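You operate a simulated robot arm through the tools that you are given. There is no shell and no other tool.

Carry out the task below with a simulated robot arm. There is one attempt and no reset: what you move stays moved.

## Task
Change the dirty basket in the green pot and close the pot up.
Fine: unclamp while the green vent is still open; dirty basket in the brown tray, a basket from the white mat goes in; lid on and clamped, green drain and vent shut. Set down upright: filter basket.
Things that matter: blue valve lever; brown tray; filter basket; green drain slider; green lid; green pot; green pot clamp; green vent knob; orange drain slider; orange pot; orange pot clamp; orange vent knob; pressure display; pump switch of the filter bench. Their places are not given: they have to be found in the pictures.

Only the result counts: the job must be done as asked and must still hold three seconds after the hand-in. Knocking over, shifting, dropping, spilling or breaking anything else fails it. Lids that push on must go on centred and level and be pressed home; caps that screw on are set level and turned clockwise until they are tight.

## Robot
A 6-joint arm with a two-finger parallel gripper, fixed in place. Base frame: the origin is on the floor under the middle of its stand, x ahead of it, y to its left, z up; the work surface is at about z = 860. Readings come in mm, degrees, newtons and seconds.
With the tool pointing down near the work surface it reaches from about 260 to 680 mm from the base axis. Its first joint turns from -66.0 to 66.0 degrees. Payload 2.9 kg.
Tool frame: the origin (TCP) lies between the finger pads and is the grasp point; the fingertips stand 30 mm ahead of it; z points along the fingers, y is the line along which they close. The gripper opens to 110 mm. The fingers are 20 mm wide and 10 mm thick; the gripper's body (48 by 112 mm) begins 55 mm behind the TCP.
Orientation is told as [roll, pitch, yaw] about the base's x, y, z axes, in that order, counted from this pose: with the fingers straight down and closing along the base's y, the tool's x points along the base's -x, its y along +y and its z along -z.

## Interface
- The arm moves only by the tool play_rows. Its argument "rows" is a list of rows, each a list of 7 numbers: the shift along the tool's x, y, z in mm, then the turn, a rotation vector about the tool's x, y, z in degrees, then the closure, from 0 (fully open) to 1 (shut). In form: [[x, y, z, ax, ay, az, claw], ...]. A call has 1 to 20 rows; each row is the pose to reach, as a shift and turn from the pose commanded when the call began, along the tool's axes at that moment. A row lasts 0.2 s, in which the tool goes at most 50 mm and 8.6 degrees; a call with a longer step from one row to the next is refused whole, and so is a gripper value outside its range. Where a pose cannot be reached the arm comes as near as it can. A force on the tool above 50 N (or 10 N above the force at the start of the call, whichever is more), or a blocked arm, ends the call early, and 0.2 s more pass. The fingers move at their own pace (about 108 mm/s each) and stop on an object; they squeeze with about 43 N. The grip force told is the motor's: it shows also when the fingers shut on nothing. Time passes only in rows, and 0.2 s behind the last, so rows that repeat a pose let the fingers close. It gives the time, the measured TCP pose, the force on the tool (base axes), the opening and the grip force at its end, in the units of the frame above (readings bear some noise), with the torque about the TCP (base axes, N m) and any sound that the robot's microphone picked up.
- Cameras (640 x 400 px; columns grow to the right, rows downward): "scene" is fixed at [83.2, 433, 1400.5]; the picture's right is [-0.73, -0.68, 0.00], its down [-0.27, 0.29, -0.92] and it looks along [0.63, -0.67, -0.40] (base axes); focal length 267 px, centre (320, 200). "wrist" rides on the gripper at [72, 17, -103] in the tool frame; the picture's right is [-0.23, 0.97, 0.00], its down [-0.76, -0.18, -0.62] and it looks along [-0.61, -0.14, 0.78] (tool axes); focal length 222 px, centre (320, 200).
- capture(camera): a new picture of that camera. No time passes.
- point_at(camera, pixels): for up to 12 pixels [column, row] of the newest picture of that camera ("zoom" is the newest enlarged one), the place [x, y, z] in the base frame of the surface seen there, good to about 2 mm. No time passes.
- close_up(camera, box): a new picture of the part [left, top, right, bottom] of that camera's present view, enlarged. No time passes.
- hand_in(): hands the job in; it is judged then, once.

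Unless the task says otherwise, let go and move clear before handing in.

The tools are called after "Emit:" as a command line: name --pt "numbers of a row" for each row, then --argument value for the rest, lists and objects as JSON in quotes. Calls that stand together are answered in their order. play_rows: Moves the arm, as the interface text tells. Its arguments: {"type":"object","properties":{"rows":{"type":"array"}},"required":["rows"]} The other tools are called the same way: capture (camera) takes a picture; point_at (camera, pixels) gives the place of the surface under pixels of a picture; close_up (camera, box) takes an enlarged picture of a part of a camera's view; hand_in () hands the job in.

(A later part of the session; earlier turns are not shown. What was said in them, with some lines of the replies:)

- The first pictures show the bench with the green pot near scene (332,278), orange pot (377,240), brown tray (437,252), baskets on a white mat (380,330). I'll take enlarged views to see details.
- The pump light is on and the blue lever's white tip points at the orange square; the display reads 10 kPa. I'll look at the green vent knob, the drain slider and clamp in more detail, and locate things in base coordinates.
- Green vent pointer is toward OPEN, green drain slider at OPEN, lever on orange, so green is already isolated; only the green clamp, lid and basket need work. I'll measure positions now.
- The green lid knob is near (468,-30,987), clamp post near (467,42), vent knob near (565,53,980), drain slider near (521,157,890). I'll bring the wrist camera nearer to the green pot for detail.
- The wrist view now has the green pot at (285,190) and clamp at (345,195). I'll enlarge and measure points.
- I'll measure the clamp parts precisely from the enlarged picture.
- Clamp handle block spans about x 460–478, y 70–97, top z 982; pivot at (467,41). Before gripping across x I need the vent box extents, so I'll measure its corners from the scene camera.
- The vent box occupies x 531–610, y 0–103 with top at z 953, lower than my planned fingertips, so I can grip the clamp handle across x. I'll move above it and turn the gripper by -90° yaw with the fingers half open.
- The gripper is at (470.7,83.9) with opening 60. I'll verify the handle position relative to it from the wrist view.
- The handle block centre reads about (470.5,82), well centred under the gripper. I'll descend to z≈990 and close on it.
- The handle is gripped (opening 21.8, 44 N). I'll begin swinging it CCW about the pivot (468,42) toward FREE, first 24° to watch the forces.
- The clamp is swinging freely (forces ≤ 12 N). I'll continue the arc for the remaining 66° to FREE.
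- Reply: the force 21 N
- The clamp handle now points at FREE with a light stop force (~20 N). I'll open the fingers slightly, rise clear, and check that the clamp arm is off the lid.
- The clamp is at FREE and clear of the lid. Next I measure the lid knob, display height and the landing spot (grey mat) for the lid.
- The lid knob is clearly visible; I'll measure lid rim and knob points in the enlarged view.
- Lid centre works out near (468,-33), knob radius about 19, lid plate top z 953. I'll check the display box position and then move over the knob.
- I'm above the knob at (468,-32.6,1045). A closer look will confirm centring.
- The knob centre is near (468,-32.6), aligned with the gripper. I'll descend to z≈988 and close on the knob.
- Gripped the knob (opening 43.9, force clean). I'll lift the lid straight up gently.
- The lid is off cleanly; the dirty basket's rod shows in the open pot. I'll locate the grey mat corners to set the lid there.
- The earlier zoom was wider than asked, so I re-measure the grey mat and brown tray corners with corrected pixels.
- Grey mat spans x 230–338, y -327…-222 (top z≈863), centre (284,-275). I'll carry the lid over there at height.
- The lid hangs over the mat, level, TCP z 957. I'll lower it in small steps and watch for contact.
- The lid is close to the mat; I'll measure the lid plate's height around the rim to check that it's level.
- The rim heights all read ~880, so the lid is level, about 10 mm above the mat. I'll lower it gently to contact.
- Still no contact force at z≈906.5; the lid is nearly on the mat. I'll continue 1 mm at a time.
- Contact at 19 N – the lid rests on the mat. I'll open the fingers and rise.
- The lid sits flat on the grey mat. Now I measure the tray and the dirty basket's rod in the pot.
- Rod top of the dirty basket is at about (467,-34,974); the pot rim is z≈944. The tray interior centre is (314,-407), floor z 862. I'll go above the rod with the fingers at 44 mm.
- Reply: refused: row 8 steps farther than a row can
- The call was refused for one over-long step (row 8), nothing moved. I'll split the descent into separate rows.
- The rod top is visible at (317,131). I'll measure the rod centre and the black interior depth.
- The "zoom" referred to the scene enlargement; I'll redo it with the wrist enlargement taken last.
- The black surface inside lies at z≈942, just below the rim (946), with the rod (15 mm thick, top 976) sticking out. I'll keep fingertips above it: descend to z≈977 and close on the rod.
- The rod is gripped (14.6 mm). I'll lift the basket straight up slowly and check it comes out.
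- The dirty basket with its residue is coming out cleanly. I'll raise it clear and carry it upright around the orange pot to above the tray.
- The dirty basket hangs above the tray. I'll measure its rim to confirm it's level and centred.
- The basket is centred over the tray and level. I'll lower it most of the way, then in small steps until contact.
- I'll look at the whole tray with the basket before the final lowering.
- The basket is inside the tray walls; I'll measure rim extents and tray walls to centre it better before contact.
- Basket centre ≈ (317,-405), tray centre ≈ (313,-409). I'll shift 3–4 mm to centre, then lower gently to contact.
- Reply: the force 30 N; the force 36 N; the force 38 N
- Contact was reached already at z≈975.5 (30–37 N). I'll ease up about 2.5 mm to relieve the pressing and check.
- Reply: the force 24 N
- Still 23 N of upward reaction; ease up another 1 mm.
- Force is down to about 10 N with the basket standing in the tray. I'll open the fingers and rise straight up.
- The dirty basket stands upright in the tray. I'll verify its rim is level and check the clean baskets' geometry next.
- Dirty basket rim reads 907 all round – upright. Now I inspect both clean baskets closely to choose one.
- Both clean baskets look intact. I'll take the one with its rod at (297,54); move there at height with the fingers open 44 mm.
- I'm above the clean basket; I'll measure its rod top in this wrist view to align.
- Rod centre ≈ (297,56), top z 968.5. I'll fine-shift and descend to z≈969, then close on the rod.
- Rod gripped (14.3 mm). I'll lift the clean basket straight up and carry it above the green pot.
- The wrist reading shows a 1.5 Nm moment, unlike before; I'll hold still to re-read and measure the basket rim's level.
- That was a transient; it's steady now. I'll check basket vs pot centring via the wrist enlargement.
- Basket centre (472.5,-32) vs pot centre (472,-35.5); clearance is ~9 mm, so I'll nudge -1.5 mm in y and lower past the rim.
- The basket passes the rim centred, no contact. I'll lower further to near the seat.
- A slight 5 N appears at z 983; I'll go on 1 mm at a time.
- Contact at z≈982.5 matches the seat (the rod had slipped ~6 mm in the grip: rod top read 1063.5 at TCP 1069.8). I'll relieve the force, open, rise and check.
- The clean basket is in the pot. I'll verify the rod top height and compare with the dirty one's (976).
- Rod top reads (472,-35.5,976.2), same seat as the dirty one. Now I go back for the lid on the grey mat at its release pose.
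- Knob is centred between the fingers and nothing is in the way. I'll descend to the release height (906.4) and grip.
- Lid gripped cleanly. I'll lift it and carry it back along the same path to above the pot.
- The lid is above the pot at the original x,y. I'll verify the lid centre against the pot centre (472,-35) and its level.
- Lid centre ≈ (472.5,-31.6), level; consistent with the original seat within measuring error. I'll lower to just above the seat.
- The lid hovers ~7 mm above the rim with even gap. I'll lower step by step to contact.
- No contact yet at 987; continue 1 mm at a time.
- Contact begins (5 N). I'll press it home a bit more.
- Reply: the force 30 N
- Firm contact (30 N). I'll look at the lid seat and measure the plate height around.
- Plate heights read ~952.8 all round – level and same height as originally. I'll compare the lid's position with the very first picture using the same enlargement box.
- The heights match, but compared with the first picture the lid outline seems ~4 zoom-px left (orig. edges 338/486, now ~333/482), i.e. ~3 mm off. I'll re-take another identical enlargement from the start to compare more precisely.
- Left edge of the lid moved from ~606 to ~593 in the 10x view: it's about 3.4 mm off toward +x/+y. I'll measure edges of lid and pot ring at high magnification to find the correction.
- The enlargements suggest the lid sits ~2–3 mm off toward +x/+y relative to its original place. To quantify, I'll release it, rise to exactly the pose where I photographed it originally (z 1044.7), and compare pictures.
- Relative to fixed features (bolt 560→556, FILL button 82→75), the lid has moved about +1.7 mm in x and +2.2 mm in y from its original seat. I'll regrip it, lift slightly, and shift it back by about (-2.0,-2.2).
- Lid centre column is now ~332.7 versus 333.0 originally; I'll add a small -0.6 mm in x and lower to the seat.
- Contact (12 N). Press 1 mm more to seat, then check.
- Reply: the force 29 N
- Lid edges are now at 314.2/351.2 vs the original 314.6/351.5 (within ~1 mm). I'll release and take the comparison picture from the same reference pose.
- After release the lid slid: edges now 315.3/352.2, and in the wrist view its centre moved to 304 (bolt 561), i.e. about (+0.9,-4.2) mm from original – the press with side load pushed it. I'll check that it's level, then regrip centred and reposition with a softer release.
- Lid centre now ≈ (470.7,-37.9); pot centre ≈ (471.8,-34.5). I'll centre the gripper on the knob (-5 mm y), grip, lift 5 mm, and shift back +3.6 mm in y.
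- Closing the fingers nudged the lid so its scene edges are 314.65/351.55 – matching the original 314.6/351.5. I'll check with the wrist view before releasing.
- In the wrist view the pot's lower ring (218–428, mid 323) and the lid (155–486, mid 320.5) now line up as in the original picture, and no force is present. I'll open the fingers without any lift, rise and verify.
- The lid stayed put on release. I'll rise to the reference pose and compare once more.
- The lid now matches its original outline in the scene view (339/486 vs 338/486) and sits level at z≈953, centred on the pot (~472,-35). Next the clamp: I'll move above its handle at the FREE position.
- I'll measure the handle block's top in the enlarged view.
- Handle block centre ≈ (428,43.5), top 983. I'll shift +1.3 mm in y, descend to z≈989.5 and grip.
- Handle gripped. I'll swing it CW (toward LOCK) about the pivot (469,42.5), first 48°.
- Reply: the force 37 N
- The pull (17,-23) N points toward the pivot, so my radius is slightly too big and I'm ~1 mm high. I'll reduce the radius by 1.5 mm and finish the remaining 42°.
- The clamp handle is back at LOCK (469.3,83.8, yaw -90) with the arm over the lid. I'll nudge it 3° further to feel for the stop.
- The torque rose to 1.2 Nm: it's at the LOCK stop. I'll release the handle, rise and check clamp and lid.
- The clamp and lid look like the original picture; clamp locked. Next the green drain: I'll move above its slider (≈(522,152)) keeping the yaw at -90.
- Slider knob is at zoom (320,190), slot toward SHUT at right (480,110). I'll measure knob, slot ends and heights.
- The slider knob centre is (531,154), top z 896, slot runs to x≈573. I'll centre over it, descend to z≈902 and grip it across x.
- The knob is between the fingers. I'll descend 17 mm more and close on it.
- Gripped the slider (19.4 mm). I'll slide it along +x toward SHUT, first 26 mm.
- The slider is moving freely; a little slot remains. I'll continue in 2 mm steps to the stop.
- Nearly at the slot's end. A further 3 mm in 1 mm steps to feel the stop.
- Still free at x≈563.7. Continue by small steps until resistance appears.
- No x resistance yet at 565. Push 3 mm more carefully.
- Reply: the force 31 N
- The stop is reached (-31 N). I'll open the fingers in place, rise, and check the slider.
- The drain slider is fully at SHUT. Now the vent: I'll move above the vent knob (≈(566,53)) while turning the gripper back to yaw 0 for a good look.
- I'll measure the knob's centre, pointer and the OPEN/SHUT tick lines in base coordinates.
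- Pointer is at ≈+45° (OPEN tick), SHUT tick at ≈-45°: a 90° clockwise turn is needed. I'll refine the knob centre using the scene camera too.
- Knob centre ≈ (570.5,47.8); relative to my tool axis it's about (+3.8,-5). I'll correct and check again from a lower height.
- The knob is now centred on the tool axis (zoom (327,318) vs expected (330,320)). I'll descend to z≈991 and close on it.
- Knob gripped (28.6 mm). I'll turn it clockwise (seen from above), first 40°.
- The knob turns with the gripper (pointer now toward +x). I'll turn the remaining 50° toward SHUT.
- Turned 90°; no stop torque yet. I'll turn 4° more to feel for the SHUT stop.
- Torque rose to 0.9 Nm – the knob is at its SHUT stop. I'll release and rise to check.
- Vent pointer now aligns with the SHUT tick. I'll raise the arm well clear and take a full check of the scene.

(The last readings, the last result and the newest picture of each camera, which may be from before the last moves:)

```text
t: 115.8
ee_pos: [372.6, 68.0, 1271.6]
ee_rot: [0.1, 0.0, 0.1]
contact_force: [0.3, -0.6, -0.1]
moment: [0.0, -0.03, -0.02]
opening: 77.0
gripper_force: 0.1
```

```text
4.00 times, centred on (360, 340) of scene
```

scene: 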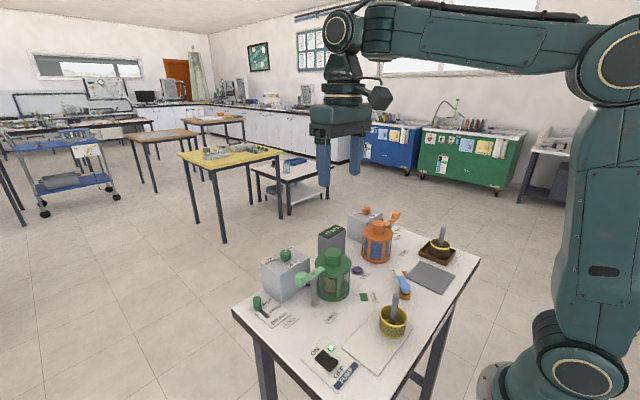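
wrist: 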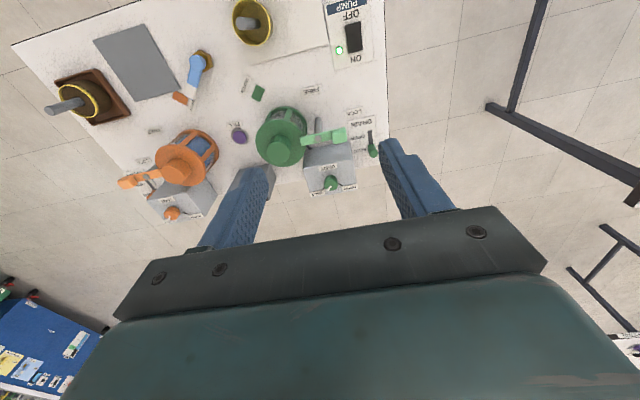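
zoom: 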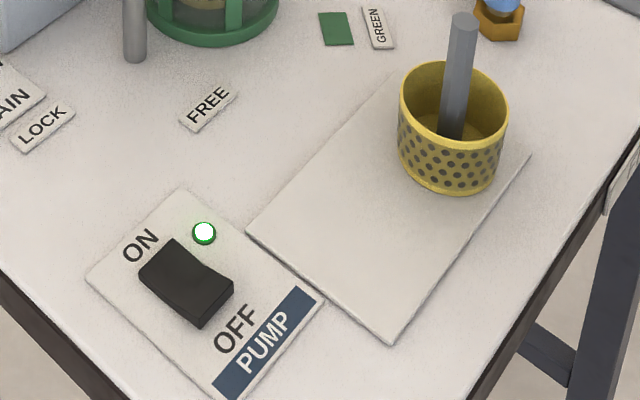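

All checks read right: the dirty basket is upright in the tray and a clean basket is in the pot. The lid is level with its outline at 339/486 as originally, the clamp is at LOCK, the drain slider and vent pointer are at SHUT, and the orange side, valve and pump are untouched. The arm is clear, so I hand in.

Emit:
hand_in

```text
The job is handed in.
```

The job is handed in. The last pictures show the dirty basket swapped and the green pot closed up:

- **Unclamping:** I unclamped the green pot while its vent was still open.
- **Baskets:** the dirty basket stands upright in the brown tray. A clean one from the white mat is in the pot, at the same height the dirty one sat.
- **Lid and clamp:** the lid is level, within about 1–2 mm of its original position, and clamped with the handle at the LOCK stop. The first two tries left it a few millimetres off-centre, so I set it again before clamping.
- **Drain and vent:** the green drain slider and the green vent knob are both at their SHUT stops.
- **Everything else:** the orange pot and its controls, the blue valve lever and the pump switch were not touched, and the display still reads 10 kPa.

The arm had let go and was raised clear before the hand-in.
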